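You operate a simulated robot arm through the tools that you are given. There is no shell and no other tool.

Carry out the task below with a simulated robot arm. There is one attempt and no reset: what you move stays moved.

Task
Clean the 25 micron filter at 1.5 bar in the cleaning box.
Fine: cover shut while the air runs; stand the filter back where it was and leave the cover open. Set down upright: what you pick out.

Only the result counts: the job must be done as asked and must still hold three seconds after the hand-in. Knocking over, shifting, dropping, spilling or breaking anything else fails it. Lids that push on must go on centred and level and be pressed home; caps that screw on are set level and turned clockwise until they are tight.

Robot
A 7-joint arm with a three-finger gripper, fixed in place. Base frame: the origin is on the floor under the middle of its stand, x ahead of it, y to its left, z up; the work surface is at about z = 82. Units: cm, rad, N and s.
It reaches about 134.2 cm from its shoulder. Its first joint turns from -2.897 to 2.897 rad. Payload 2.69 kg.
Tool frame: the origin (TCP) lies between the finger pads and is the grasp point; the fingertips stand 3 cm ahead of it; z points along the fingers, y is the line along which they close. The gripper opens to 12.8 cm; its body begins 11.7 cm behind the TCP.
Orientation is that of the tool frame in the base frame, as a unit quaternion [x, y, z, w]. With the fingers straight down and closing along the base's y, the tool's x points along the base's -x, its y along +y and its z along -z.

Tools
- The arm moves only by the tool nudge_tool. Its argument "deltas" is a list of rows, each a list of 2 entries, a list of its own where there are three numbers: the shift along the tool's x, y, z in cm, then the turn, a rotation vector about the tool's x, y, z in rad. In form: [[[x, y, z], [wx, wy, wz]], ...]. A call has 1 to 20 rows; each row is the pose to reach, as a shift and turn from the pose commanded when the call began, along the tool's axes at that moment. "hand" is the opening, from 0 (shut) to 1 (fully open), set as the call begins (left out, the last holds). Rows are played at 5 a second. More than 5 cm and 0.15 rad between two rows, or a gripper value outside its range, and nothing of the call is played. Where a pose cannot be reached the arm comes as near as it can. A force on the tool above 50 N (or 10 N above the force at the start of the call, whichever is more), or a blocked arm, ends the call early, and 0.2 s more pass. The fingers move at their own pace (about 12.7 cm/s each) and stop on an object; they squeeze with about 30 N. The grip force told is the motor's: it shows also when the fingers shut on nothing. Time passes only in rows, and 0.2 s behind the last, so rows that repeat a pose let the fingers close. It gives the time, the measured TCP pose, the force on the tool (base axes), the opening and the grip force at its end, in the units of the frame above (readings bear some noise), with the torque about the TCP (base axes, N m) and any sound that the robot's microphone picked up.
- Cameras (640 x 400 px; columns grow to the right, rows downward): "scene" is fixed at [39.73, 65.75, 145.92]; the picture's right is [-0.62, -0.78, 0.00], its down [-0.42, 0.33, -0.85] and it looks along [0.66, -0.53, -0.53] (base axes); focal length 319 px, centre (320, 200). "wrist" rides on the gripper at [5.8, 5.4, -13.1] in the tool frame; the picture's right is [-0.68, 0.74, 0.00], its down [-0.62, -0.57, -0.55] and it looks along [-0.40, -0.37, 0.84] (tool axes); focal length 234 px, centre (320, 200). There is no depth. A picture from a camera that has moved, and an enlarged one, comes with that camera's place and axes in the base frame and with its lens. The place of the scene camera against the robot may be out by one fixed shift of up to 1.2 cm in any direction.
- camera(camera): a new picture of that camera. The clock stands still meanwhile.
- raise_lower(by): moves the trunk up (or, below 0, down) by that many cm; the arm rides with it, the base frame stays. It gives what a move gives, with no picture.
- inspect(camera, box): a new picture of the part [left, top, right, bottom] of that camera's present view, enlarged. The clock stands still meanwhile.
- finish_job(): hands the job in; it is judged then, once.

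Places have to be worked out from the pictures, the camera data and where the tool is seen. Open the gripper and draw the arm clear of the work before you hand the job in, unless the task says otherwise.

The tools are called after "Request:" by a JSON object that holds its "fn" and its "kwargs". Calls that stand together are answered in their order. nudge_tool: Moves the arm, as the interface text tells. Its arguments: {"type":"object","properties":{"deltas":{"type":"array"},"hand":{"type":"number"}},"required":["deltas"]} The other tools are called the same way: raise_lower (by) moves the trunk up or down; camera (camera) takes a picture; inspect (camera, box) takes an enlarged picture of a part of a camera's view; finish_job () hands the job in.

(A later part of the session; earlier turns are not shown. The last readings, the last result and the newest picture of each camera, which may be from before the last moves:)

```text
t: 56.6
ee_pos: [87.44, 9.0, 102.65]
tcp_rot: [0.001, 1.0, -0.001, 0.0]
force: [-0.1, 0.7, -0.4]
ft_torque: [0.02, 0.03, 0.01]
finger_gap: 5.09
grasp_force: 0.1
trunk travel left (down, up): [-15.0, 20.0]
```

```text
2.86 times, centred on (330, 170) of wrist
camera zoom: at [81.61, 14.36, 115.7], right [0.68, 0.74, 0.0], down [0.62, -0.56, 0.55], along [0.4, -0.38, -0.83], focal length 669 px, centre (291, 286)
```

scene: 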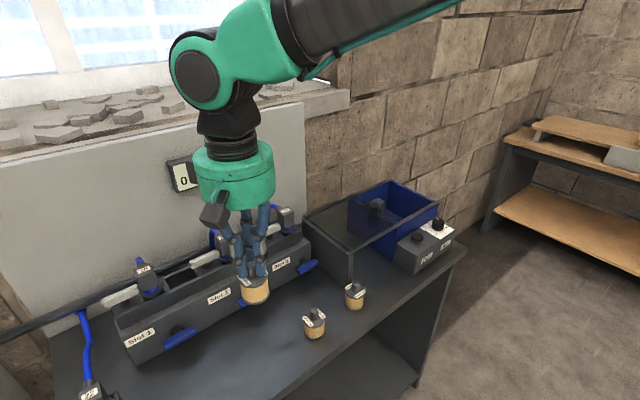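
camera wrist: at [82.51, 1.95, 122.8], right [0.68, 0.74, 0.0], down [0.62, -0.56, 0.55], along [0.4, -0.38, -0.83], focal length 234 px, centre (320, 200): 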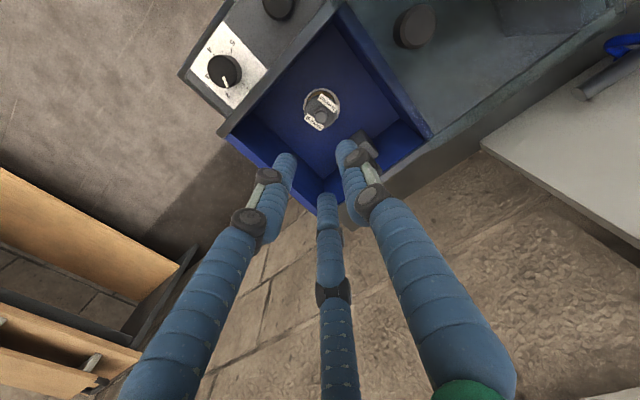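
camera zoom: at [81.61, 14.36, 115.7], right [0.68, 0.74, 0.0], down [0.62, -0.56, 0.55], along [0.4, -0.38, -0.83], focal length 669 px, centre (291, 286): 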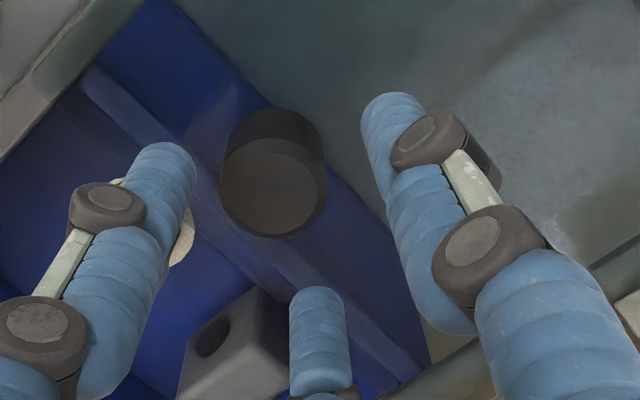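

The knob is at about (86.85, 8.75), and the TCP has drifted to 87.4. I'll shift back, descend and close.

Request:
{"fn": "nudge_tool", "kwargs": {"deltas": [[[0.3, -0.13, 0], [0, 0, 0]], [[0.55, -0.25, 0], [0, 0, 0]], [[0.55, -0.25, 1.5], [0, 0, 0]], [[0.55, -0.25, 2.85], [0, 0, 0]], [[0.55, -0.25, 2.85], [0, 0, 0]]]}}

Request:
{"fn": "nudge_tool", "kwargs": {"deltas": [[[0, 0, 0], [0, 0, 0]], [[0, 0, 0], [0, 0, 0]], [[0, 0, 0], [0, 0, 0]]], "hand": 0.0}}

Request:
{"fn": "inspect", "kwargs": {"camera": "wrist", "box": [250, 100, 410, 240]}}

```text
t: 57.8
ee_pos: [86.71, 8.56, 99.78]
tcp_rot: [0.001, 1.0, -0.002, -0.001]
force: [0.4, -0.3, 0.6]
ft_torque: [-0.02, -0.01, 0.02]
finger_gap: 5.13
grasp_force: 0.0
trunk travel left (down, up): [-15.0, 20.0]
```

```text
t: 58.6
ee_pos: [86.64, 8.57, 99.64]
tcp_rot: [0.001, 1.0, -0.002, 0.001]
force: [10.0, -6.9, -2.0]
ft_torque: [-0.04, -0.36, -0.14]
finger_gap: 3.12
grasp_force: 45.3
trunk travel left (down, up): [-15.0, 20.0]
```

```text
2.86 times, centred on (330, 170) of wrist
camera zoom: at [80.9, 13.93, 112.82], right [0.68, 0.74, 0.0], down [0.61, -0.56, 0.55], along [0.4, -0.38, -0.83], focal length 669 px, centre (291, 286)
```

zoom: 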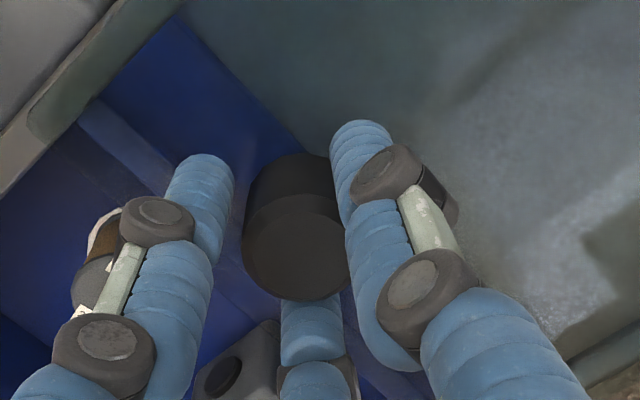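

Gripped. I'll slide the cover shut toward -y, 15 cm first and then gently to the stop.

Request:
{"fn": "nudge_tool", "kwargs": {"deltas": [[[-0.15, -0.4, 0], [0, 0, 0]], [[-0.15, -1.5, 0], [0, 0, 0]], [[-0.15, -3.0, 0], [0, 0, 0]], [[-0.15, -4.5, 0], [0, 0, 0]], [[-0.15, -6.0, 0], [0, 0, 0]], [[-0.15, -7.5, 0], [0, 0, 0]], [[-0.15, -9.0, 0], [0, 0, 0]], [[-0.15, -10.5, 0], [0, 0, 0]], [[-0.15, -12.0, 0], [0, 0, 0]], [[-0.15, -13.5, 0], [0, 0, 0]], [[-0.15, -15.0, 0], [0, 0, 0]], [[-0.15, -16.2, 0], [0, 0, 0]], [[-0.15, -16.2, 0], [0, 0, 0]]]}}

Request:
{"fn": "nudge_tool", "kwargs": {"deltas": [[[0, -0.4, 0], [0, 0, 0]], [[0, -0.8, 0], [0, 0, 0]], [[0, -1.2, 0], [0, 0, 0]], [[0, -1.6, 0], [0, 0, 0]], [[0, -1.9, 0], [0, 0, 0]], [[0, -1.9, 0], [0, 0, 0]]]}}

Request:
{"fn": "inspect", "kwargs": {"camera": "scene", "box": [300, 140, 460, 280]}}

```text
t: 61.4
ee_pos: [86.75, -7.54, 99.72]
tcp_rot: [0.001, 1.0, -0.001, -0.001]
force: [-2.4, 0.4, -13.3]
ft_torque: [0.01, 0.06, -0.03]
finger_gap: 3.09
grasp_force: 44.9
trunk travel left (down, up): [-15.0, 20.0]
```

```text
t: 62.8
ee_pos: [86.8, -9.2, 99.82]
tcp_rot: [0.001, 1.0, -0.001, -0.001]
force: [0.7, 26.7, -14.7]
ft_torque: [0.84, 0.15, 0.29]
finger_gap: 3.08
grasp_force: 44.8
trunk travel left (down, up): [-15.0, 20.0]
```

```text
2.86 times, centred on (380, 210) of scene
camera zoom: at [39.73, 65.75, 145.92], right [-0.62, -0.78, 0.0], down [-0.42, 0.33, -0.85], along [0.66, -0.53, -0.53], focal length 912 px, centre (149, 171)
```

zoom: 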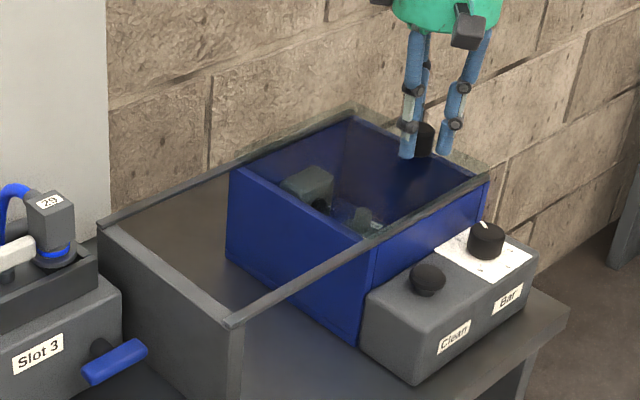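

The cover is shut against its stop (27 N, knob back at y=-9.2). I'll release the knob and lift away.

Request:
{"fn": "nudge_tool", "kwargs": {"deltas": [[[0, 0.15, 0], [0, 0, 0]], [[0, 0.15, 0], [0, 0, 0]], [[0, 0.15, 0], [0, 0, 0]], [[0, 0.15, -3], [0, 0, 0]], [[0, 0.15, -7], [0, 0, 0]], [[0, 0.15, -11], [0, 0, 0]], [[0, 0.15, -11], [0, 0, 0]]], "hand": 0.4}}

Request:
{"fn": "inspect", "kwargs": {"camera": "scene", "box": [300, 140, 460, 280]}}

Request:
{"fn": "camera", "kwargs": {"camera": "wrist"}}

```text
t: 64.4
ee_pos: [86.79, -9.28, 110.97]
tcp_rot: [0.001, 1.0, -0.002, 0.0]
force: [-0.7, 0.0, -0.3]
ft_torque: [-0.05, -0.04, 0.0]
finger_gap: 5.12
grasp_force: 0.1
trunk travel left (down, up): [-15.0, 20.0]
```

```text
2.86 times, centred on (380, 210) of scene
camera zoom: at [39.73, 65.75, 145.92], right [-0.62, -0.78, 0.0], down [-0.42, 0.33, -0.85], along [0.66, -0.53, -0.53], focal length 912 px, centre (149, 171)
```

zoom: 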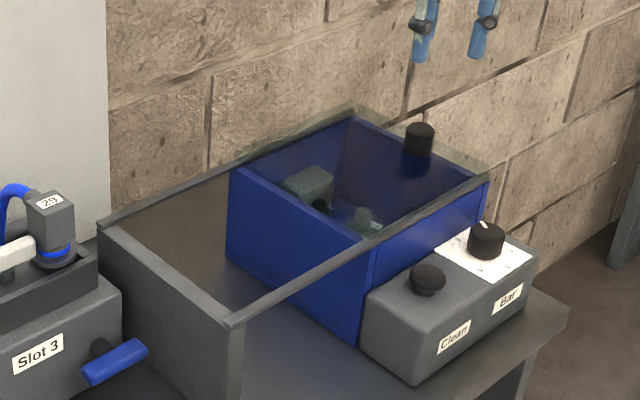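

```text
taken
camera wrist: at [80.88, -4.07, 124.06], right [0.68, 0.74, 0.0], down [0.62, -0.56, 0.55], along [0.4, -0.38, -0.83], focal length 234 px, centre (320, 200)
```

wrist: 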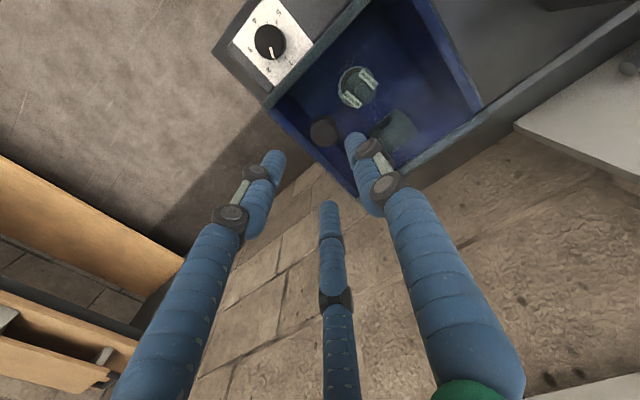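

The cover is shut with the filter inside. Next I close the hand and move above the Clean button at about (76.5, 1.5), with the tool yawed -30°.

Request:
{"fn": "nudge_tool", "kwargs": {"deltas": [[[2, 2.1, 1], [0, 0, 0.1]], [[4, 4.3, 2], [0, 0, 0.2]], [[6, 6.4, 3], [0, 0, 0.3]], [[8.2, 8.6, 4], [0, 0, 0.41]], [[10.3, 10.8, 5], [0, 0, 0.52]], [[10.3, 10.8, 5], [0, 0, 0.52]], [[10.3, 10.8, 5], [0, 0, 0.52]]], "hand": 0.0}}

Request:
{"fn": "camera", "kwargs": {"camera": "wrist"}}

Request:
{"fn": "inspect", "kwargs": {"camera": "wrist", "box": [240, 60, 400, 200]}}

Request:
{"fn": "inspect", "kwargs": {"camera": "scene", "box": [350, 110, 480, 290]}}

```text
t: 66.0
ee_pos: [76.34, 1.7, 105.96]
tcp_rot: [0.258, 0.966, -0.002, 0.0]
force: [-0.8, 0.0, 0.2]
ft_torque: [0.0, 0.01, 0.0]
finger_gap: 0.21
grasp_force: 29.7
trunk travel left (down, up): [-15.0, 20.0]
```

```text
taken
camera wrist: at [74.03, 9.1, 119.06], right [0.95, 0.3, 0.0], down [0.25, -0.8, 0.55], along [0.16, -0.53, -0.83], focal length 234 px, centre (320, 200)
```

wrist: 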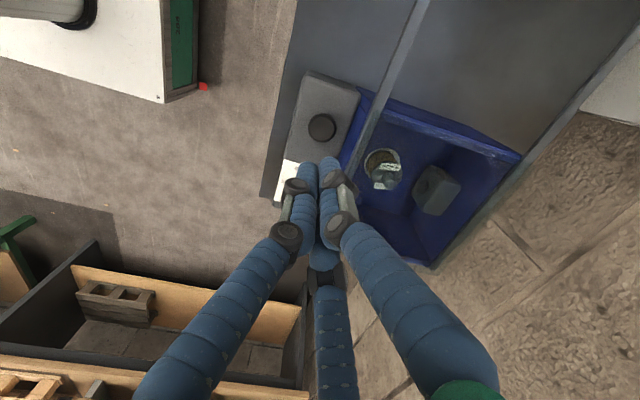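

```text
2.86 times, centred on (320, 130) of wrist
camera zoom: at [74.03, 9.1, 119.06], right [0.95, 0.3, 0.0], down [0.25, -0.8, 0.55], along [0.16, -0.53, -0.83], focal length 669 px, centre (320, 400)
```

zoom: 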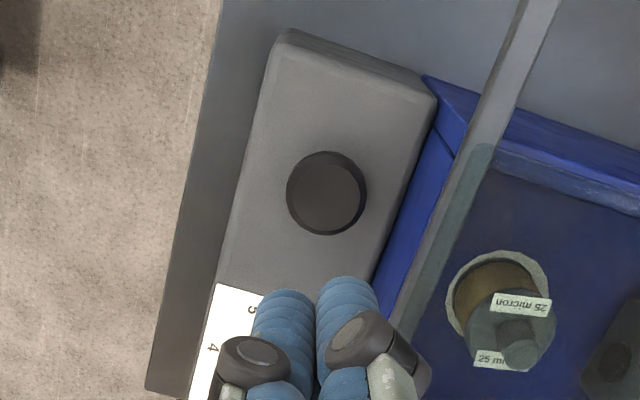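

```text
2.22 times, centred on (415, 200) of scene
camera zoom: at [39.73, 65.75, 145.92], right [-0.62, -0.78, 0.0], down [-0.42, 0.33, -0.85], along [0.66, -0.53, -0.53], focal length 710 px, centre (109, 200)
```

zoom: 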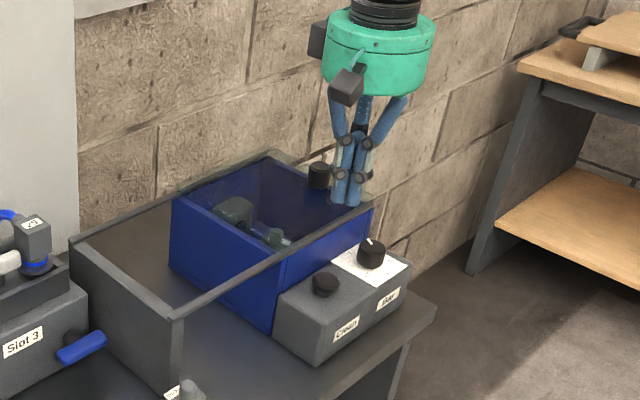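

The button centre is at about (76.6, 1.45, top ≈91.3). I'll centre over it and lower the closed tips to about 1 cm above.

Request:
{"fn": "nudge_tool", "kwargs": {"deltas": [[[-0.35, -0.09, 2], [0, 0, 0]], [[-0.35, -0.09, 5], [0, 0, 0]], [[-0.35, -0.09, 8], [0, 0, 0]], [[-0.35, -0.09, 10.4], [0, 0, 0]], [[-0.35, -0.09, 10.4], [0, 0, 0]]]}}

Request:
{"fn": "inspect", "kwargs": {"camera": "wrist", "box": [250, 100, 390, 220]}}

Request:
{"fn": "inspect", "kwargs": {"camera": "scene", "box": [380, 180, 460, 270]}}

```text
t: 67.2
ee_pos: [76.88, 1.42, 95.65]
tcp_rot: [0.258, 0.966, -0.003, 0.001]
force: [0.4, -0.2, -0.5]
ft_torque: [0.0, 0.03, 0.0]
finger_gap: 0.2
grasp_force: 30.2
trunk travel left (down, up): [-15.0, 20.0]
```

```text
3.33 times, centred on (320, 160) of wrist
camera zoom: at [74.53, 8.79, 108.66], right [0.95, 0.3, 0.0], down [0.25, -0.79, 0.55], along [0.17, -0.53, -0.83], focal length 781 px, centre (320, 333)
```

zoom: 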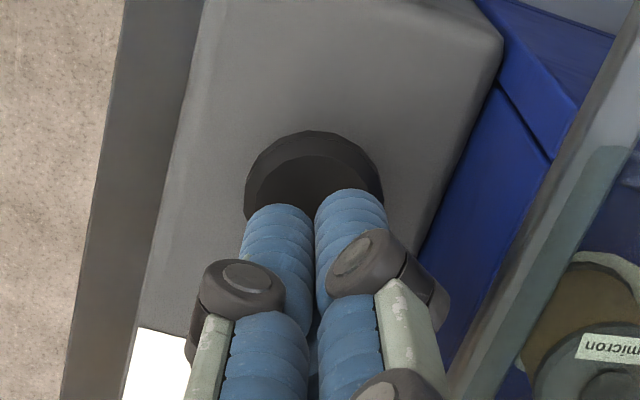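

```text
4.44 times, centred on (420, 225) of scene
camera zoom: at [39.73, 65.75, 145.92], right [-0.62, -0.78, 0.0], down [-0.42, 0.33, -0.85], along [0.66, -0.53, -0.53], focal length 1419 px, centre (-124, 89)
```

zoom: 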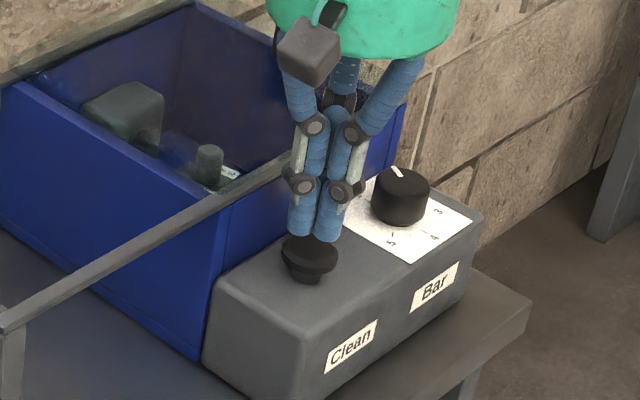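

The tips are right over the button. I'll press down in small steps, watching the force and listening for a click.

Request:
{"fn": "nudge_tool", "kwargs": {"deltas": [[[0.15, 0.0, 0.4], [0, 0, 0]], [[0.15, 0.0, 0.8], [0, 0, 0]], [[0.15, 0.0, 1.1], [0, 0, 0]], [[0.15, 0.0, 1.1], [0, 0, 0]]]}}

Request:
{"fn": "nudge_tool", "kwargs": {"deltas": [[[0, 0, 0.15], [0, 0, 0]], [[0, 0, 0.3], [0, 0, 0]], [[0, 0, 0.3], [0, 0, 0]]]}}

```text
t: 68.2
ee_pos: [76.71, 1.46, 94.38]
tcp_rot: [0.258, 0.966, -0.002, 0.0]
force: [0.2, 0.2, 0.6]
ft_torque: [0.0, 0.01, 0.01]
finger_gap: 0.21
grasp_force: 29.6
trunk travel left (down, up): [-15.0, 20.0]
```

```text
t: 69.0
ee_pos: [76.59, 1.53, 94.19]
tcp_rot: [0.258, 0.966, -0.003, 0.001]
force: [0.6, 0.8, 2.8]
ft_torque: [0.07, -0.02, 0.0]
finger_gap: 0.6
grasp_force: 31.5
trunk travel left (down, up): [-15.0, 20.0]
```

Request:
{"fn": "nudge_tool", "kwargs": {"deltas": [[[0, 0, 0.1], [0, 0, 0]], [[0, 0, 0.2], [0, 0, 0]], [[0, 0, 0.2], [0, 0, 0]]]}}

Request:
{"fn": "inspect", "kwargs": {"camera": "scene", "box": [150, 140, 460, 290]}}

```text
t: 69.8
ee_pos: [76.67, 1.29, 93.83]
tcp_rot: [0.258, 0.966, -0.001, 0.0]
force: [1.0, 1.0, 4.3]
ft_torque: [0.08, -0.04, 0.01]
finger_gap: 0.61
grasp_force: 31.5
trunk travel left (down, up): [-15.0, 20.0]
heard: click
```

```text
2.06 times, centred on (305, 215) of scene
camera zoom: at [39.73, 65.75, 145.92], right [-0.62, -0.78, 0.0], down [-0.42, 0.33, -0.85], along [0.66, -0.53, -0.53], focal length 659 px, centre (351, 169)
```

zoom: 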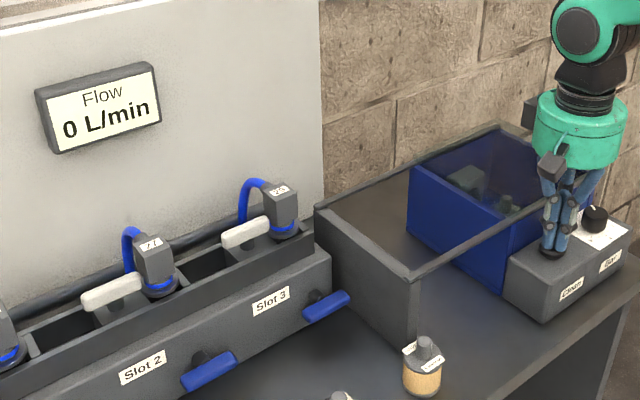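

A click was heard at about 4 N. I'll hold briefly and listen for the air.

Request:
{"fn": "nudge_tool", "kwargs": {"deltas": [[[0, 0, 0], [0, 0, 0]], [[0, 0, 0], [0, 0, 0]], [[0, 0, 0], [0, 0, 0]]]}}

Request:
{"fn": "inspect", "kwargs": {"camera": "scene", "box": [330, 160, 450, 270]}}

```text
t: 70.6
ee_pos: [76.66, 1.33, 93.86]
tcp_rot: [0.258, 0.966, -0.002, 0.0]
force: [1.4, -0.9, 5.4]
ft_torque: [0.04, -0.08, -0.06]
finger_gap: 0.6
grasp_force: 31.3
trunk travel left (down, up): [-15.0, 20.0]
```

```text
3.64 times, centred on (390, 215) of scene
camera zoom: at [39.73, 65.75, 145.92], right [-0.62, -0.78, 0.0], down [-0.42, 0.33, -0.85], along [0.66, -0.53, -0.53], focal length 1161 px, centre (66, 146)
```

zoom: 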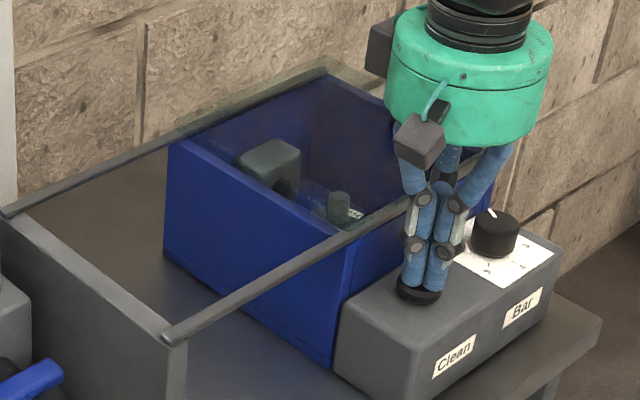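

Only the click so far. I'll release the button by lifting and listen again.

Request:
{"fn": "nudge_tool", "kwargs": {"deltas": [[[0, 0, -0.5], [0, 0, 0]], [[0, 0, -1.5], [0, 0, 0]], [[0, 0, -3], [0, 0, 0]], [[0, 0, -3], [0, 0, 0]]]}}

Request:
{"fn": "inspect", "kwargs": {"camera": "scene", "box": [330, 160, 450, 270]}}

Request:
{"fn": "inspect", "kwargs": {"camera": "scene", "box": [160, 140, 240, 200]}}

Request:
{"fn": "inspect", "kwargs": {"camera": "wrist", "box": [250, 80, 450, 220]}}

```text
t: 71.6
ee_pos: [76.44, 1.42, 96.81]
tcp_rot: [0.258, 0.966, -0.001, 0.001]
force: [0.7, -0.3, -0.6]
ft_torque: [-0.01, -0.04, 0.0]
finger_gap: 0.21
grasp_force: 31.4
trunk travel left (down, up): [-15.0, 20.0]
```

```text
3.64 times, centred on (390, 215) of scene
camera zoom: at [39.73, 65.75, 145.92], right [-0.62, -0.78, 0.0], down [-0.42, 0.33, -0.85], along [0.66, -0.53, -0.53], focal length 1161 px, centre (66, 146)
```

zoom: 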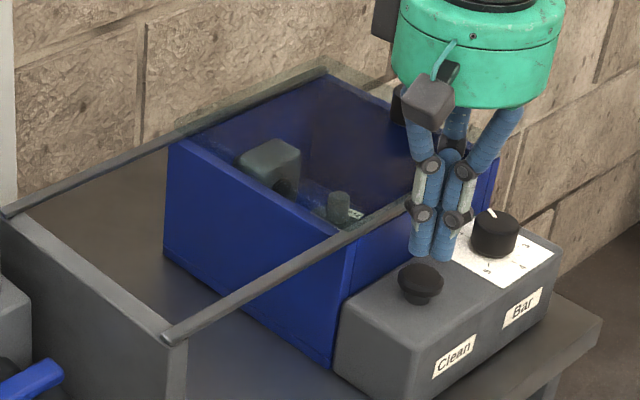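

```text
6.67 times, centred on (200, 170) of scene
camera zoom: at [39.73, 65.75, 145.92], right [-0.62, -0.78, 0.0], down [-0.42, 0.33, -0.85], along [0.66, -0.53, -0.53], focal length 2128 px, centre (1120, 400)
```

zoom: 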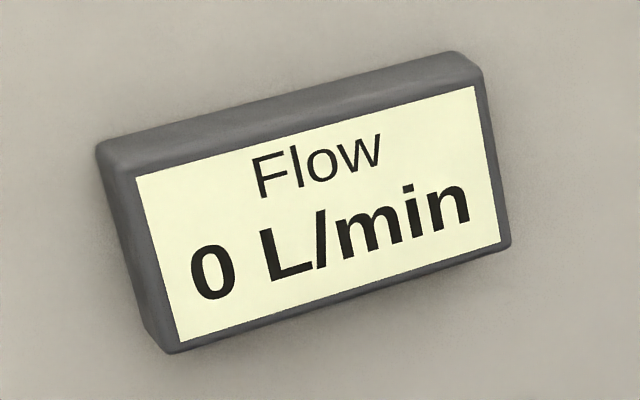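

```text
2.86 times, centred on (350, 150) of wrist
camera zoom: at [74.12, 8.83, 109.78], right [0.95, 0.3, 0.0], down [0.25, -0.79, 0.55], along [0.17, -0.53, -0.83], focal length 669 px, centre (234, 343)
```

zoom: 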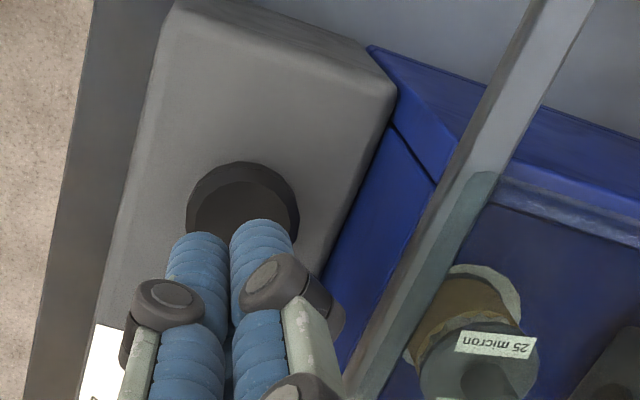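

Click registered on press; nothing more was heard after release. I'll wait a few seconds with the cover shut and listen for further sounds.

Request:
{"fn": "nudge_tool", "kwargs": {"deltas": [[[0, 0, 0], [0, 0, 0]], [[0, 0, 0], [0, 0, 0]], [[0, 0, 0], [0, 0, 0]], [[0, 0, 0], [0, 0, 0]], [[0, 0, 0], [0, 0, 0]], [[0, 0, 0], [0, 0, 0]], [[0, 0, 0], [0, 0, 0]], [[0, 0, 0], [0, 0, 0]], [[0, 0, 0], [0, 0, 0]], [[0, 0, 0], [0, 0, 0]]]}}

Request:
{"fn": "camera", "kwargs": {"camera": "scene"}}

Request:
{"fn": "inspect", "kwargs": {"camera": "scene", "box": [370, 180, 430, 240]}}

```text
t: 73.8
ee_pos: [76.57, 1.49, 96.7]
tcp_rot: [0.258, 0.966, -0.001, 0.001]
force: [-0.5, 0.0, 0.5]
ft_torque: [-0.02, 0.01, 0.01]
finger_gap: 0.21
grasp_force: 31.5
trunk travel left (down, up): [-15.0, 20.0]
```

```text
taken
```

scene: 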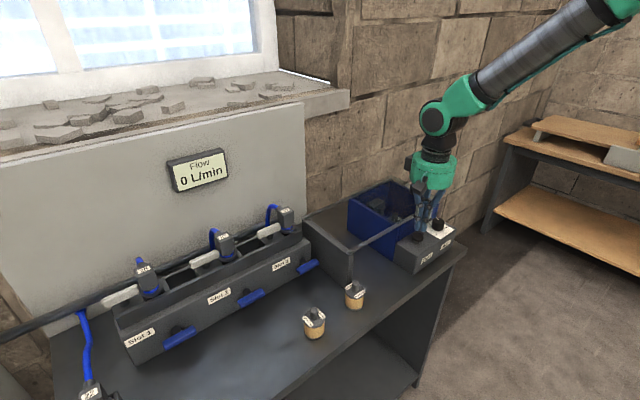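

```text
6.67 times, centred on (400, 210) of scene
camera zoom: at [39.73, 65.75, 145.92], right [-0.62, -0.78, 0.0], down [-0.42, 0.33, -0.85], along [0.66, -0.53, -0.53], focal length 2128 px, centre (-213, 133)
```

zoom: 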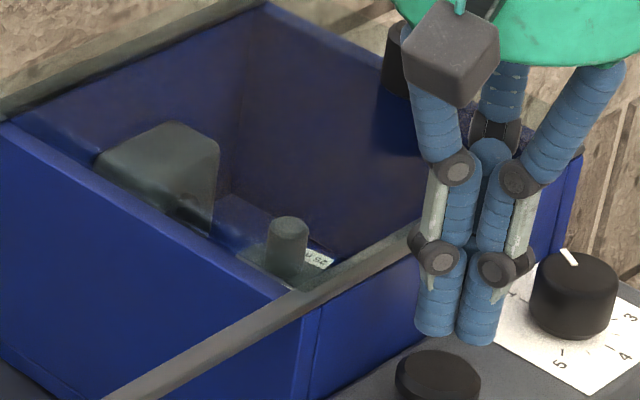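

No other sound, so I can't yet tell whether one press runs a timed cycle or the button must be held. Before pressing again, I'll verify the dial from directly overhead, which removes parallax.

Request:
{"fn": "nudge_tool", "kwargs": {"deltas": [[[0, 0, -4], [0, 0, 0]], [[0, 0, -8], [0, 0, 0]], [[-2.6, -3.4, -8], [0, 0, 0]], [[-5.3, -6.7, -8], [0, 0, 0]], [[-8.0, -10.1, -8], [0, 0, 0]], [[-10.64, -13.47, -8], [0, 0, 0]], [[-10.64, -13.47, -8], [0, 0, 0]]]}}

Request:
{"fn": "camera", "kwargs": {"camera": "wrist"}}

Request:
{"fn": "inspect", "kwargs": {"camera": "wrist", "box": [280, 10, 360, 80]}}

Request:
{"fn": "inspect", "kwargs": {"camera": "scene", "box": [415, 205, 465, 255]}}

```text
t: 75.4
ee_pos: [79.23, -15.61, 104.72]
tcp_rot: [0.258, 0.966, -0.002, 0.0]
force: [-0.3, -0.7, -0.1]
ft_torque: [0.07, 0.02, 0.03]
finger_gap: 0.2
grasp_force: 31.7
trunk travel left (down, up): [-15.0, 20.0]
```

```text
taken
camera wrist: at [76.87, -8.22, 117.77], right [0.95, 0.3, 0.0], down [0.25, -0.8, 0.55], along [0.17, -0.53, -0.83], focal length 234 px, centre (320, 200)
```

wrist: 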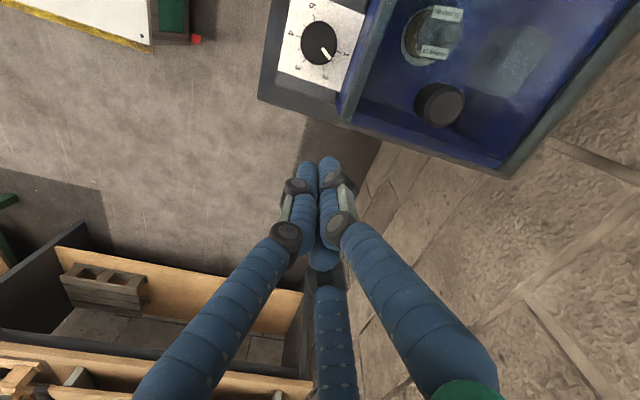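

```text
5.71 times, centred on (320, 45) of wrist
camera zoom: at [76.87, -8.22, 117.77], right [0.95, 0.3, 0.0], down [0.25, -0.8, 0.55], along [0.17, -0.53, -0.83], focal length 1338 px, centre (320, 1086)
```

zoom: 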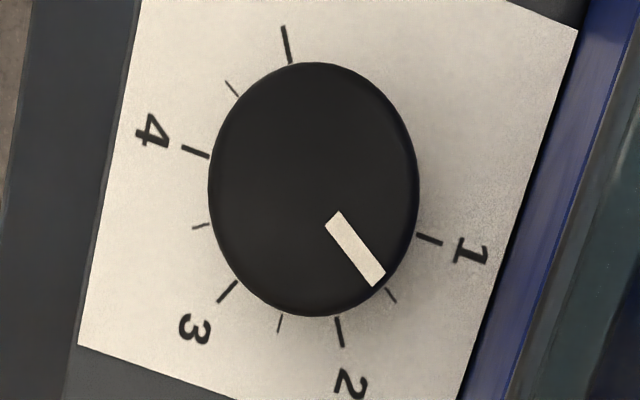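

```text
8.00 times, centred on (440, 230) of scene
camera zoom: at [39.73, 65.75, 145.92], right [-0.62, -0.78, 0.0], down [-0.42, 0.33, -0.85], along [0.66, -0.53, -0.53], focal length 2554 px, centre (-640, -40)
```

zoom: 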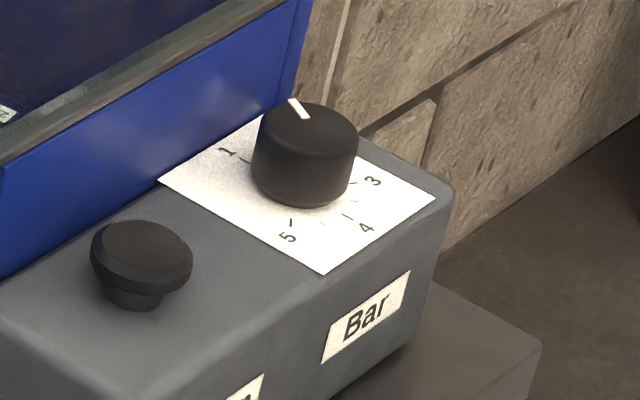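

From overhead, the pointer lines up with the half tick between 1 and 2, so the dial is at 1.5 bar. I'll return over the Clean button and press it again, holding for several seconds with the cover shut, in case it needs holding.

Request:
{"fn": "nudge_tool", "kwargs": {"deltas": [[[2.6, 3.4, 0], [0, 0, 0]], [[5.3, 6.7, 0], [0, 0, 0]], [[8.0, 10.1, 0], [0, 0, 0]], [[10.64, 13.4, 0], [0, 0, 0]], [[10.64, 13.4, 4], [0, 0, 0]], [[10.64, 13.4, 8], [0, 0, 0]], [[10.64, 13.4, 9.5], [0, 0, 0]], [[10.64, 13.4, 9.5], [0, 0, 0]]]}}

Request:
{"fn": "inspect", "kwargs": {"camera": "wrist", "box": [250, 100, 390, 220]}}

```text
t: 77.2
ee_pos: [76.65, 1.36, 95.26]
tcp_rot: [0.258, 0.966, -0.002, 0.001]
force: [-0.1, -1.1, 0.0]
ft_torque: [-0.01, 0.0, -0.03]
finger_gap: 0.22
grasp_force: 31.0
trunk travel left (down, up): [-15.0, 20.0]
```

```text
3.33 times, centred on (320, 160) of wrist
camera zoom: at [74.35, 8.79, 108.39], right [0.95, 0.3, 0.0], down [0.25, -0.79, 0.55], along [0.17, -0.53, -0.83], focal length 781 px, centre (320, 333)
```

zoom: 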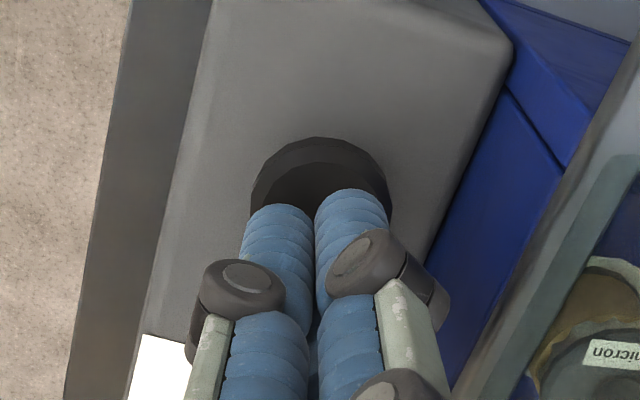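

Request:
{"fn": "nudge_tool", "kwargs": {"deltas": [[[0, 0, 0.4], [0, 0, 0]], [[0, 0, 0.8], [0, 0, 0]], [[0, 0, 1.1], [0, 0, 0]], [[0, 0, 1.3], [0, 0, 0]], [[0, 0, 1.5], [0, 0, 0]], [[0, 0, 1.5], [0, 0, 0]], [[0, 0, 1.5], [0, 0, 0]], [[0, 0, 1.5], [0, 0, 0]], [[0, 0, 1.5], [0, 0, 0]], [[0, 0, 1.5], [0, 0, 0]]]}}

Request:
{"fn": "inspect", "kwargs": {"camera": "scene", "box": [160, 140, 460, 290]}}

```text
t: 79.4
ee_pos: [76.6, 1.37, 93.8]
tcp_rot: [0.258, 0.966, -0.002, 0.0]
force: [2.4, 0.0, 5.5]
ft_torque: [0.05, -0.08, 0.01]
finger_gap: 0.62
grasp_force: 31.3
trunk travel left (down, up): [-15.0, 20.0]
heard: click
```

```text
2.13 times, centred on (310, 215) of scene
camera zoom: at [39.73, 65.75, 145.92], right [-0.62, -0.78, 0.0], down [-0.42, 0.33, -0.85], along [0.66, -0.53, -0.53], focal length 681 px, centre (341, 168)
```

zoom: 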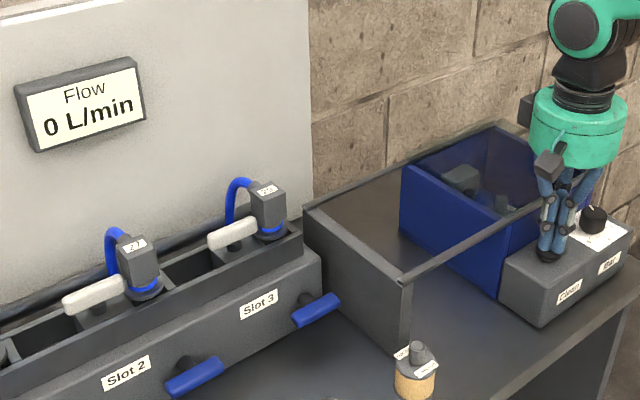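

Clicked again and held. I'll keep holding a few more seconds with the cover shut.

Request:
{"fn": "nudge_tool", "kwargs": {"deltas": [[[0, 0, 0], [0, 0, 0]], [[0, 0, 0], [0, 0, 0]], [[0, 0, 0], [0, 0, 0]], [[0, 0, 0], [0, 0, 0]], [[0, 0, 0], [0, 0, 0]], [[0, 0, 0], [0, 0, 0]], [[0, 0, 0], [0, 0, 0]], [[0, 0, 0], [0, 0, 0]], [[0, 0, 0], [0, 0, 0]], [[0, 0, 0], [0, 0, 0]], [[0, 0, 0], [0, 0, 0]], [[0, 0, 0], [0, 0, 0]], [[0, 0, 0], [0, 0, 0]], [[0, 0, 0], [0, 0, 0]], [[0, 0, 0], [0, 0, 0]], [[0, 0, 0], [0, 0, 0]], [[0, 0, 0], [0, 0, 0]], [[0, 0, 0], [0, 0, 0]], [[0, 0, 0], [0, 0, 0]], [[0, 0, 0], [0, 0, 0]]]}}

Request:
{"fn": "inspect", "kwargs": {"camera": "wrist", "box": [340, 80, 480, 220]}}

```text
t: 83.6
ee_pos: [76.58, 1.37, 93.92]
tcp_rot: [0.257, 0.966, -0.002, 0.001]
force: [0.6, -0.5, 3.9]
ft_torque: [0.0, 0.01, 0.01]
finger_gap: 0.61
grasp_force: 31.8
trunk travel left (down, up): [-15.0, 20.0]
```

```text
2.86 times, centred on (410, 150) of wrist
camera zoom: at [74.23, 8.78, 106.9], right [0.95, 0.3, 0.0], down [0.25, -0.79, 0.55], along [0.17, -0.53, -0.83], focal length 669 px, centre (63, 343)
```

zoom: 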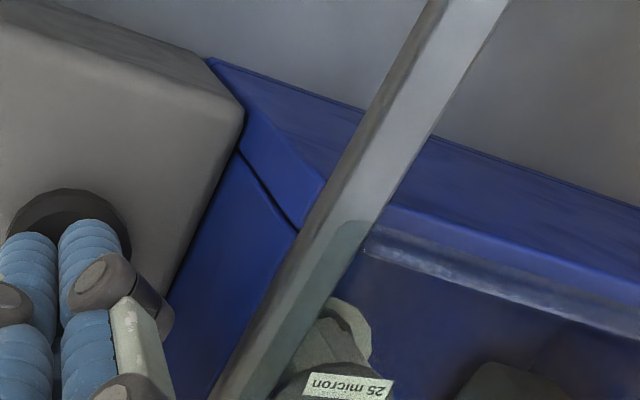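

The filter's paper seems paler now. I'll zoom in to confirm.

Request:
{"fn": "inspect", "kwargs": {"camera": "wrist", "box": [380, 140, 440, 200]}}

Request:
{"fn": "inspect", "kwargs": {"camera": "scene", "box": [370, 180, 430, 240]}}

```text
6.67 times, centred on (410, 170) of wrist
camera zoom: at [74.23, 8.78, 106.9], right [0.95, 0.3, 0.0], down [0.25, -0.79, 0.55], along [0.17, -0.53, -0.83], focal length 1561 px, centre (-280, 400)
```

zoom: 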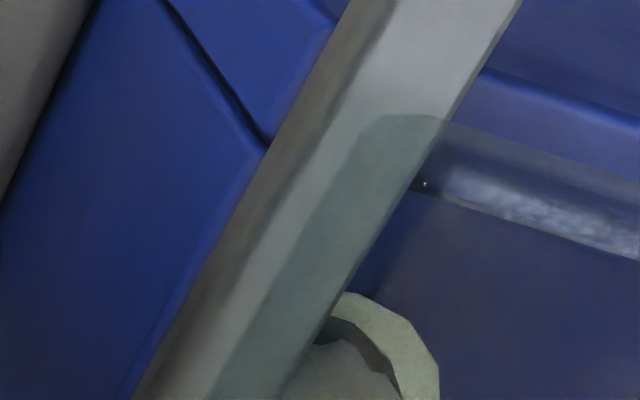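

```text
6.67 times, centred on (400, 210) of scene
camera zoom: at [39.73, 65.75, 145.92], right [-0.62, -0.78, 0.0], down [-0.42, 0.33, -0.85], along [0.66, -0.53, -0.53], focal length 2128 px, centre (-213, 133)
```

zoom: 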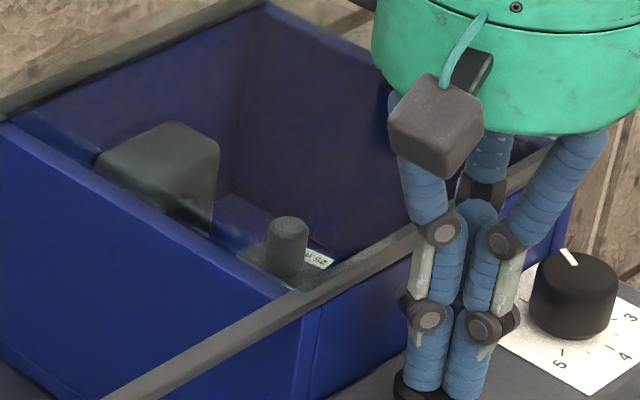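

The paper inside has gone from tan to whitish, so holding the button ran the air. I'll release the button and lift, then look at the filter.

Request:
{"fn": "nudge_tool", "kwargs": {"deltas": [[[0, 0, -0.5], [0, 0, 0]], [[0, 0, -1.5], [0, 0, 0]], [[0, 0, -4], [0, 0, 0]], [[0, 0, -8], [0, 0, 0]], [[0, 0, -12], [0, 0, 0]], [[0, 0, -12], [0, 0, 0]], [[0, 0, -12], [0, 0, 0]], [[0, 0, -12], [0, 0, 0]]]}}

Request:
{"fn": "camera", "kwargs": {"camera": "wrist"}}

Request:
{"fn": "inspect", "kwargs": {"camera": "wrist", "box": [340, 130, 420, 200]}}

```text
t: 85.4
ee_pos: [76.55, 1.4, 105.91]
tcp_rot: [0.259, 0.966, -0.002, 0.001]
force: [0.1, 1.1, 0.1]
ft_torque: [0.03, -0.03, -0.02]
finger_gap: 0.18
grasp_force: 31.2
trunk travel left (down, up): [-15.0, 20.0]
```

```text
taken
camera wrist: at [74.2, 8.85, 118.96], right [0.95, 0.3, 0.0], down [0.25, -0.79, 0.55], along [0.17, -0.53, -0.83], focal length 234 px, centre (320, 200)
```

wrist: 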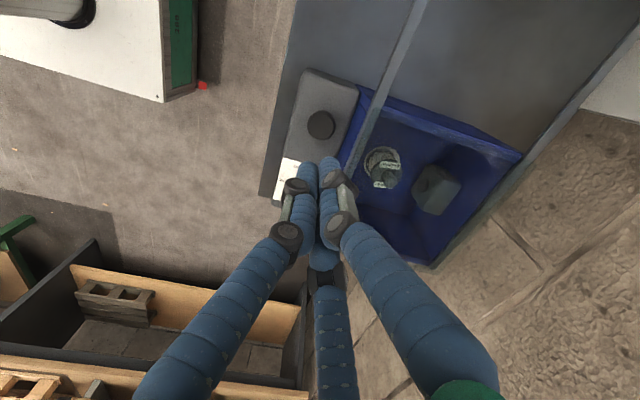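

```text
5.71 times, centred on (380, 165) of wrist
camera zoom: at [74.2, 8.85, 118.96], right [0.95, 0.3, 0.0], down [0.25, -0.79, 0.55], along [0.17, -0.53, -0.83], focal length 1338 px, centre (-23, 400)
```

zoom: 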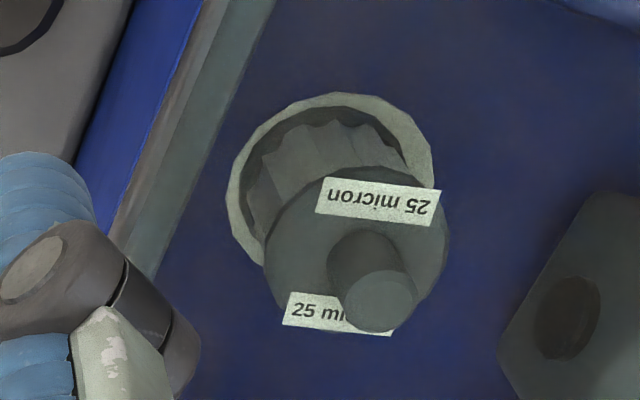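

The dust is gone: the pleated clean paper is now visible. I'll go back to the cover knob, turning back to the default yaw and opening the hand.

Request:
{"fn": "nudge_tool", "kwargs": {"deltas": [[[-2.8, -0.8, -1.5], [0, 0, -0.1]], [[-5.7, -1.6, -3], [0, 0, -0.2]], [[-8.5, -2.4, -4], [0, 0, -0.3]], [[-11.4, -3.2, -4], [0, 0, -0.41]], [[-14.2, -4.05, -4], [0, 0, -0.52]], [[-14.2, -4.05, -4], [0, 0, -0.52]]], "hand": 0.4}}

Request:
{"fn": "inspect", "kwargs": {"camera": "wrist", "box": [250, 70, 410, 210]}}

```text
t: 86.8
ee_pos: [87.07, -9.26, 109.92]
tcp_rot: [0.0, 1.0, -0.003, 0.0]
force: [0.3, -0.9, -0.4]
ft_torque: [0.04, 0.02, 0.03]
finger_gap: 5.11
grasp_force: 0.1
trunk travel left (down, up): [-15.0, 20.0]
```

```text
2.86 times, centred on (330, 140) of wrist
camera zoom: at [81.16, -3.99, 122.9], right [0.68, 0.74, 0.0], down [0.62, -0.56, 0.55], along [0.4, -0.37, -0.83], focal length 669 px, centre (291, 371)
```

zoom: 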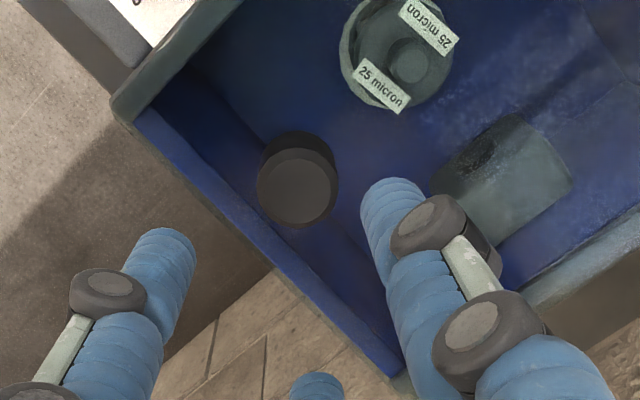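

Request:
{"fn": "nudge_tool", "kwargs": {"deltas": [[[0.12, 0.1, 3], [0, 0, 0]], [[0.12, 0.1, 6], [0, 0, 0]], [[0.12, 0.1, 8.5], [0, 0, 0]], [[0.12, 0.1, 10.1], [0, 0, 0]], [[0.12, 0.1, 10.1], [0, 0, 0]]]}}

Request:
{"fn": "nudge_tool", "kwargs": {"deltas": [[[0, 0, 0], [0, 0, 0]], [[0, 0, 0], [0, 0, 0]], [[0, 0, 0], [0, 0, 0]]], "hand": 0.0}}

Request:
{"fn": "inspect", "kwargs": {"camera": "wrist", "box": [250, 100, 410, 240]}}

```text
t: 88.0
ee_pos: [86.76, -9.03, 99.75]
tcp_rot: [0.001, 1.0, -0.002, -0.001]
force: [0.0, 0.6, 0.6]
ft_torque: [-0.01, 0.05, 0.0]
finger_gap: 5.14
grasp_force: 0.1
trunk travel left (down, up): [-15.0, 20.0]
```

```text
t: 88.8
ee_pos: [86.98, -8.99, 99.77]
tcp_rot: [0.001, 1.0, -0.002, 0.001]
force: [23.6, 6.2, -2.8]
ft_torque: [0.49, -0.89, 0.21]
finger_gap: 2.93
grasp_force: 44.6
trunk travel left (down, up): [-15.0, 20.0]
```

```text
2.86 times, centred on (330, 170) of wrist
camera zoom: at [81.12, -3.73, 112.86], right [0.68, 0.74, 0.0], down [0.61, -0.56, 0.55], along [0.41, -0.38, -0.83], focal length 669 px, centre (291, 286)
```

zoom: 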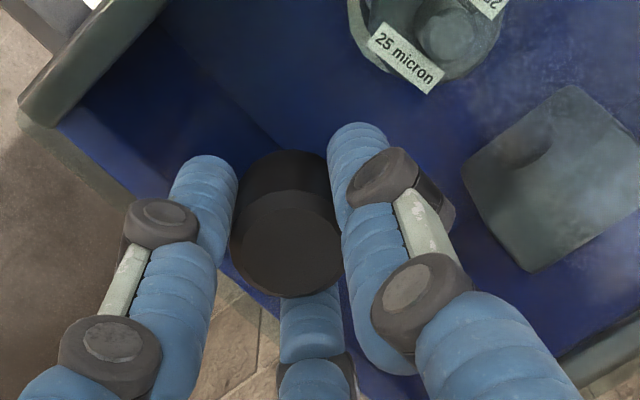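

Gripped. I'll slide the cover open toward +y, then ease it to the stop.

Request:
{"fn": "nudge_tool", "kwargs": {"deltas": [[[-0.2, 0.3, 0], [0, 0, 0]], [[-0.2, 1.5, 0], [0, 0, 0]], [[-0.2, 3.0, 0], [0, 0, 0]], [[-0.2, 4.5, 0], [0, 0, 0]], [[-0.2, 6.0, 0], [0, 0, 0]], [[-0.2, 7.5, 0], [0, 0, 0]], [[-0.2, 9.0, 0], [0, 0, 0]], [[-0.2, 10.5, 0], [0, 0, 0]], [[-0.2, 12.0, 0], [0, 0, 0]], [[-0.2, 13.5, 0], [0, 0, 0]], [[-0.2, 15.0, 0], [0, 0, 0]], [[-0.2, 16.4, 0], [0, 0, 0]], [[-0.2, 16.4, 0], [0, 0, 0]]]}}

Request:
{"fn": "nudge_tool", "kwargs": {"deltas": [[[0, 0.4, 0], [0, 0, 0]], [[0, 0.8, 0], [0, 0, 0]], [[0, 1.2, 0], [0, 0, 0]], [[0, 1.5, 0], [0, 0, 0]], [[0, 1.7, 0], [0, 0, 0]], [[0, 1.7, 0], [0, 0, 0]]]}}

Request:
{"fn": "inspect", "kwargs": {"camera": "scene", "box": [290, 120, 470, 290]}}

```text
t: 91.6
ee_pos: [86.91, 7.23, 99.75]
tcp_rot: [0.001, 1.0, -0.001, -0.001]
force: [-0.7, -0.1, 20.7]
ft_torque: [-0.13, 0.1, 0.0]
finger_gap: 2.91
grasp_force: 44.6
trunk travel left (down, up): [-15.0, 20.0]
```

```text
t: 93.0
ee_pos: [87.03, 8.81, 99.81]
tcp_rot: [0.001, 1.0, -0.002, 0.001]
force: [8.6, -13.0, 19.4]
ft_torque: [-0.59, -0.28, 0.16]
finger_gap: 2.92
grasp_force: 45.4
trunk travel left (down, up): [-15.0, 20.0]
```

```text
2.35 times, centred on (380, 205) of scene
camera zoom: at [39.73, 65.75, 145.92], right [-0.62, -0.78, 0.0], down [-0.42, 0.33, -0.85], along [0.66, -0.53, -0.53], focal length 751 px, centre (179, 188)
```

zoom: 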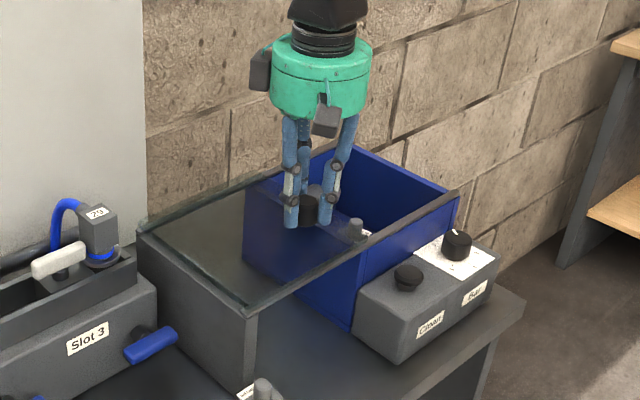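

The cover is open against its stop again. I'll release the knob, lift, then move over the filter.

Request:
{"fn": "nudge_tool", "kwargs": {"deltas": [[[0, 0, 0], [0, 0, 0]], [[0, 0, 0], [0, 0, 0]], [[0, 0, 0], [0, 0, 0]], [[0, 0, -3], [0, 0, 0]], [[0, 0, -7], [0, 0, 0]], [[0, 0, -10], [0, 0, 0]], [[-0.5, -4, -10], [0, 0, 0]], [[-1.0, -8, -10], [0, 0, 0]], [[-1.45, -12.15, -10], [0, 0, 0]], [[-1.45, -12.15, -10], [0, 0, 0]], [[-1.45, -12.15, -10], [0, 0, 0]]], "hand": 0.38}}

Request:
{"fn": "inspect", "kwargs": {"camera": "wrist", "box": [250, 60, 390, 180]}}

Request:
{"fn": "inspect", "kwargs": {"camera": "scene", "box": [300, 140, 460, 280]}}

```text
t: 95.4
ee_pos: [88.52, -3.07, 109.87]
tcp_rot: [0.0, 1.0, -0.001, 0.0]
force: [-0.8, -0.3, -0.2]
ft_torque: [-0.02, 0.01, 0.0]
finger_gap: 4.87
grasp_force: 0.1
trunk travel left (down, up): [-15.0, 20.0]
```

```text
3.33 times, centred on (320, 120) of wrist
camera zoom: at [82.68, 2.14, 122.91], right [0.68, 0.74, 0.0], down [0.62, -0.56, 0.55], along [0.4, -0.38, -0.83], focal length 781 px, centre (320, 467)
```

zoom: 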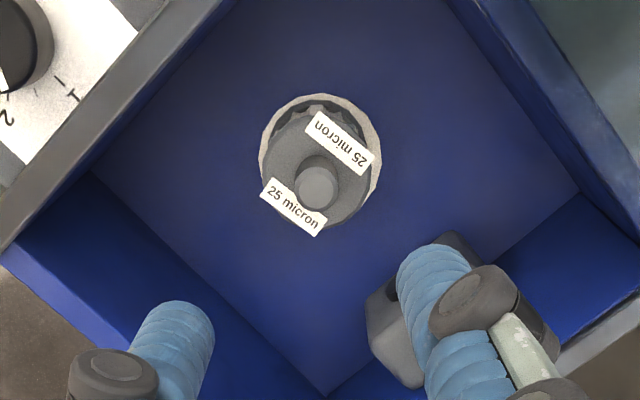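

```text
2.86 times, centred on (380, 210) of scene
camera zoom: at [39.73, 65.75, 145.92], right [-0.62, -0.78, 0.0], down [-0.42, 0.33, -0.85], along [0.66, -0.53, -0.53], focal length 912 px, centre (149, 171)
```

zoom: 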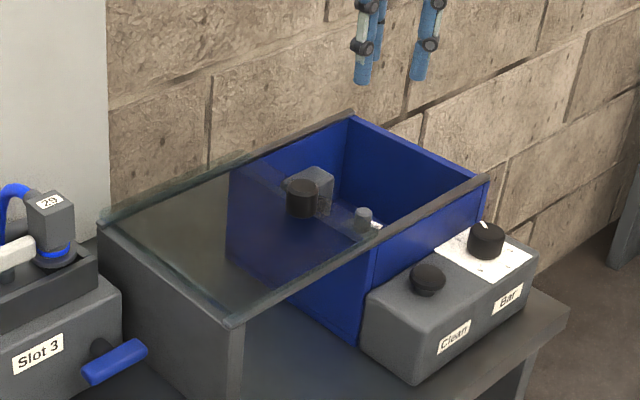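

The filter is clean, with its post at about (88.2, -3.3). I'll centre and descend partway, then check.

Request:
{"fn": "nudge_tool", "kwargs": {"deltas": [[[0.25, -0.2, 3], [0, 0, 0]], [[0.25, -0.2, 7], [0, 0, 0]], [[0.25, -0.2, 11], [0, 0, 0]], [[0.25, -0.2, 14.2], [0, 0, 0]], [[0.25, -0.2, 14.2], [0, 0, 0]]]}}

Request:
{"fn": "inspect", "kwargs": {"camera": "wrist", "box": [250, 110, 390, 230]}}

```text
t: 96.6
ee_pos: [88.38, -3.69, 95.53]
tcp_rot: [0.001, 1.0, -0.002, 0.001]
force: [0.6, 0.3, -0.6]
ft_torque: [0.01, 0.05, -0.01]
finger_gap: 4.86
grasp_force: 0.0
trunk travel left (down, up): [-15.0, 20.0]
```

```text
3.33 times, centred on (320, 170) of wrist
camera zoom: at [82.44, 1.65, 108.6], right [0.68, 0.74, 0.0], down [0.62, -0.56, 0.55], along [0.4, -0.38, -0.83], focal length 781 px, centre (320, 300)
```

zoom: 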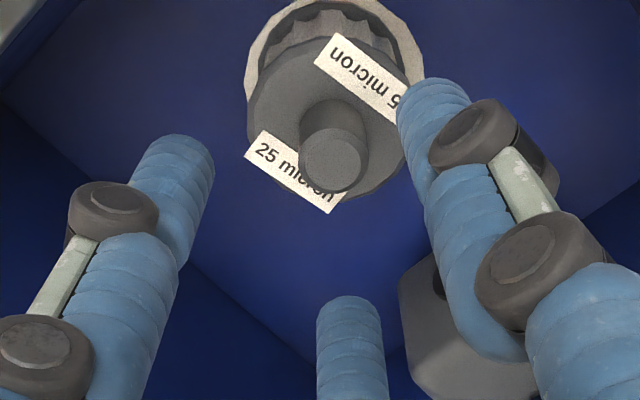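

The post is about 0.2 cm toward +y from the axis. I'll correct, lower to the earlier grasp height (≈91.7) and close.

Request:
{"fn": "nudge_tool", "kwargs": {"deltas": [[[-0.08, 0.2, 0.5], [0, 0, 0]], [[-0.08, 0.2, 2], [0, 0, 0]], [[-0.08, 0.2, 3.8], [0, 0, 0]], [[-0.08, 0.2, 3.8], [0, 0, 0]]]}}

Request:
{"fn": "inspect", "kwargs": {"camera": "wrist", "box": [250, 110, 390, 230]}}

```text
t: 97.6
ee_pos: [88.36, -3.4, 91.76]
tcp_rot: [0.0, 1.0, -0.002, 0.001]
force: [0.0, 0.3, -0.4]
ft_torque: [0.02, 0.0, 0.03]
finger_gap: 4.87
grasp_force: 0.0
trunk travel left (down, up): [-15.0, 20.0]
```

```text
3.33 times, centred on (320, 170) of wrist
camera zoom: at [82.47, 1.91, 104.7], right [0.68, 0.74, 0.0], down [0.62, -0.56, 0.55], along [0.4, -0.38, -0.83], focal length 781 px, centre (320, 300)
```

zoom: 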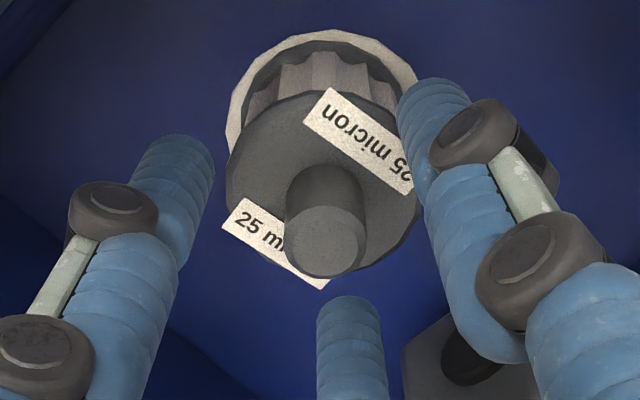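

Centred. I'll close on the post.

Request:
{"fn": "nudge_tool", "kwargs": {"deltas": [[[0, 0, 0], [0, 0, 0]], [[0, 0, 0], [0, 0, 0]], [[0, 0, 0], [0, 0, 0]], [[0, 0, 0], [0, 0, 0]]], "hand": 0.0}}

Request:
{"fn": "nudge_tool", "kwargs": {"deltas": [[[0, 0, -0.5], [0, 0, 0]], [[0, 0, -1.5], [0, 0, 0]], [[0, 0, -4], [0, 0, 0]], [[0, 0, -7.5], [0, 0, 0]], [[0, 0, -11], [0, 0, 0]], [[0, 0, -14.5], [0, 0, 0]], [[0, 0, -18], [0, 0, 0]], [[0, 0, -20], [0, 0, 0]], [[0, 0, -20], [0, 0, 0]]]}}

Request:
{"fn": "inspect", "kwargs": {"camera": "wrist", "box": [220, 60, 420, 230]}}

Request:
{"fn": "inspect", "kwargs": {"camera": "scene", "box": [320, 60, 470, 260]}}

```text
t: 98.6
ee_pos: [88.37, -3.38, 91.73]
tcp_rot: [0.001, 1.0, -0.001, 0.0]
force: [-0.2, 0.4, -0.5]
ft_torque: [0.0, 0.0, -0.04]
finger_gap: 1.61
grasp_force: 30.3
trunk travel left (down, up): [-15.0, 20.0]
```

```text
t: 100.6
ee_pos: [88.19, -3.29, 111.66]
tcp_rot: [0.001, 1.0, -0.002, 0.0]
force: [0.2, -0.8, -1.3]
ft_torque: [0.02, -0.02, -0.01]
finger_gap: 1.62
grasp_force: 30.3
trunk travel left (down, up): [-15.0, 20.0]
```

```text
2.35 times, centred on (320, 145) of wrist
camera zoom: at [82.37, 2.02, 124.7], right [0.68, 0.74, 0.0], down [0.62, -0.56, 0.55], along [0.4, -0.38, -0.83], focal length 551 px, centre (320, 329)
```

zoom: 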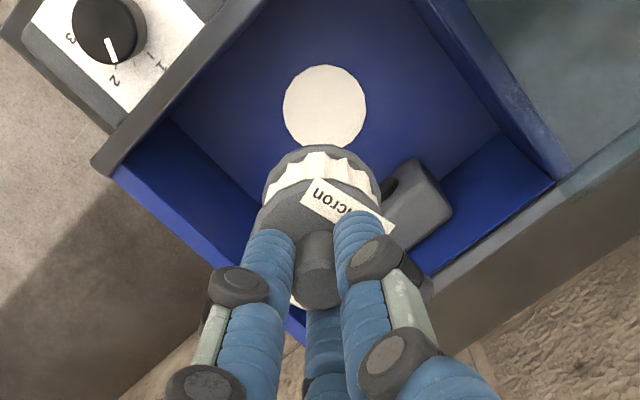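

```text
2.00 times, centred on (395, 160) of scene
camera zoom: at [39.73, 65.75, 145.92], right [-0.62, -0.78, 0.0], down [-0.42, 0.33, -0.85], along [0.66, -0.53, -0.53], focal length 638 px, centre (170, 280)
```

zoom: 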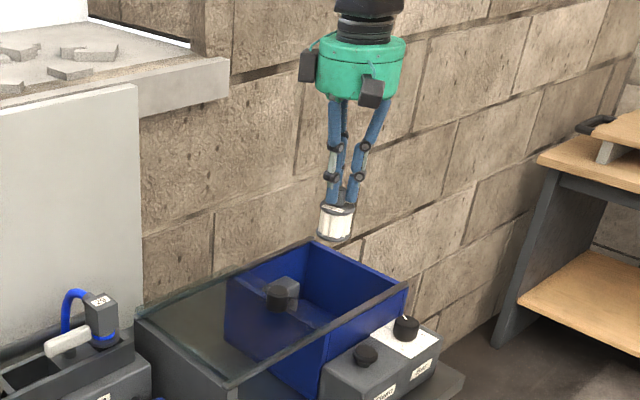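

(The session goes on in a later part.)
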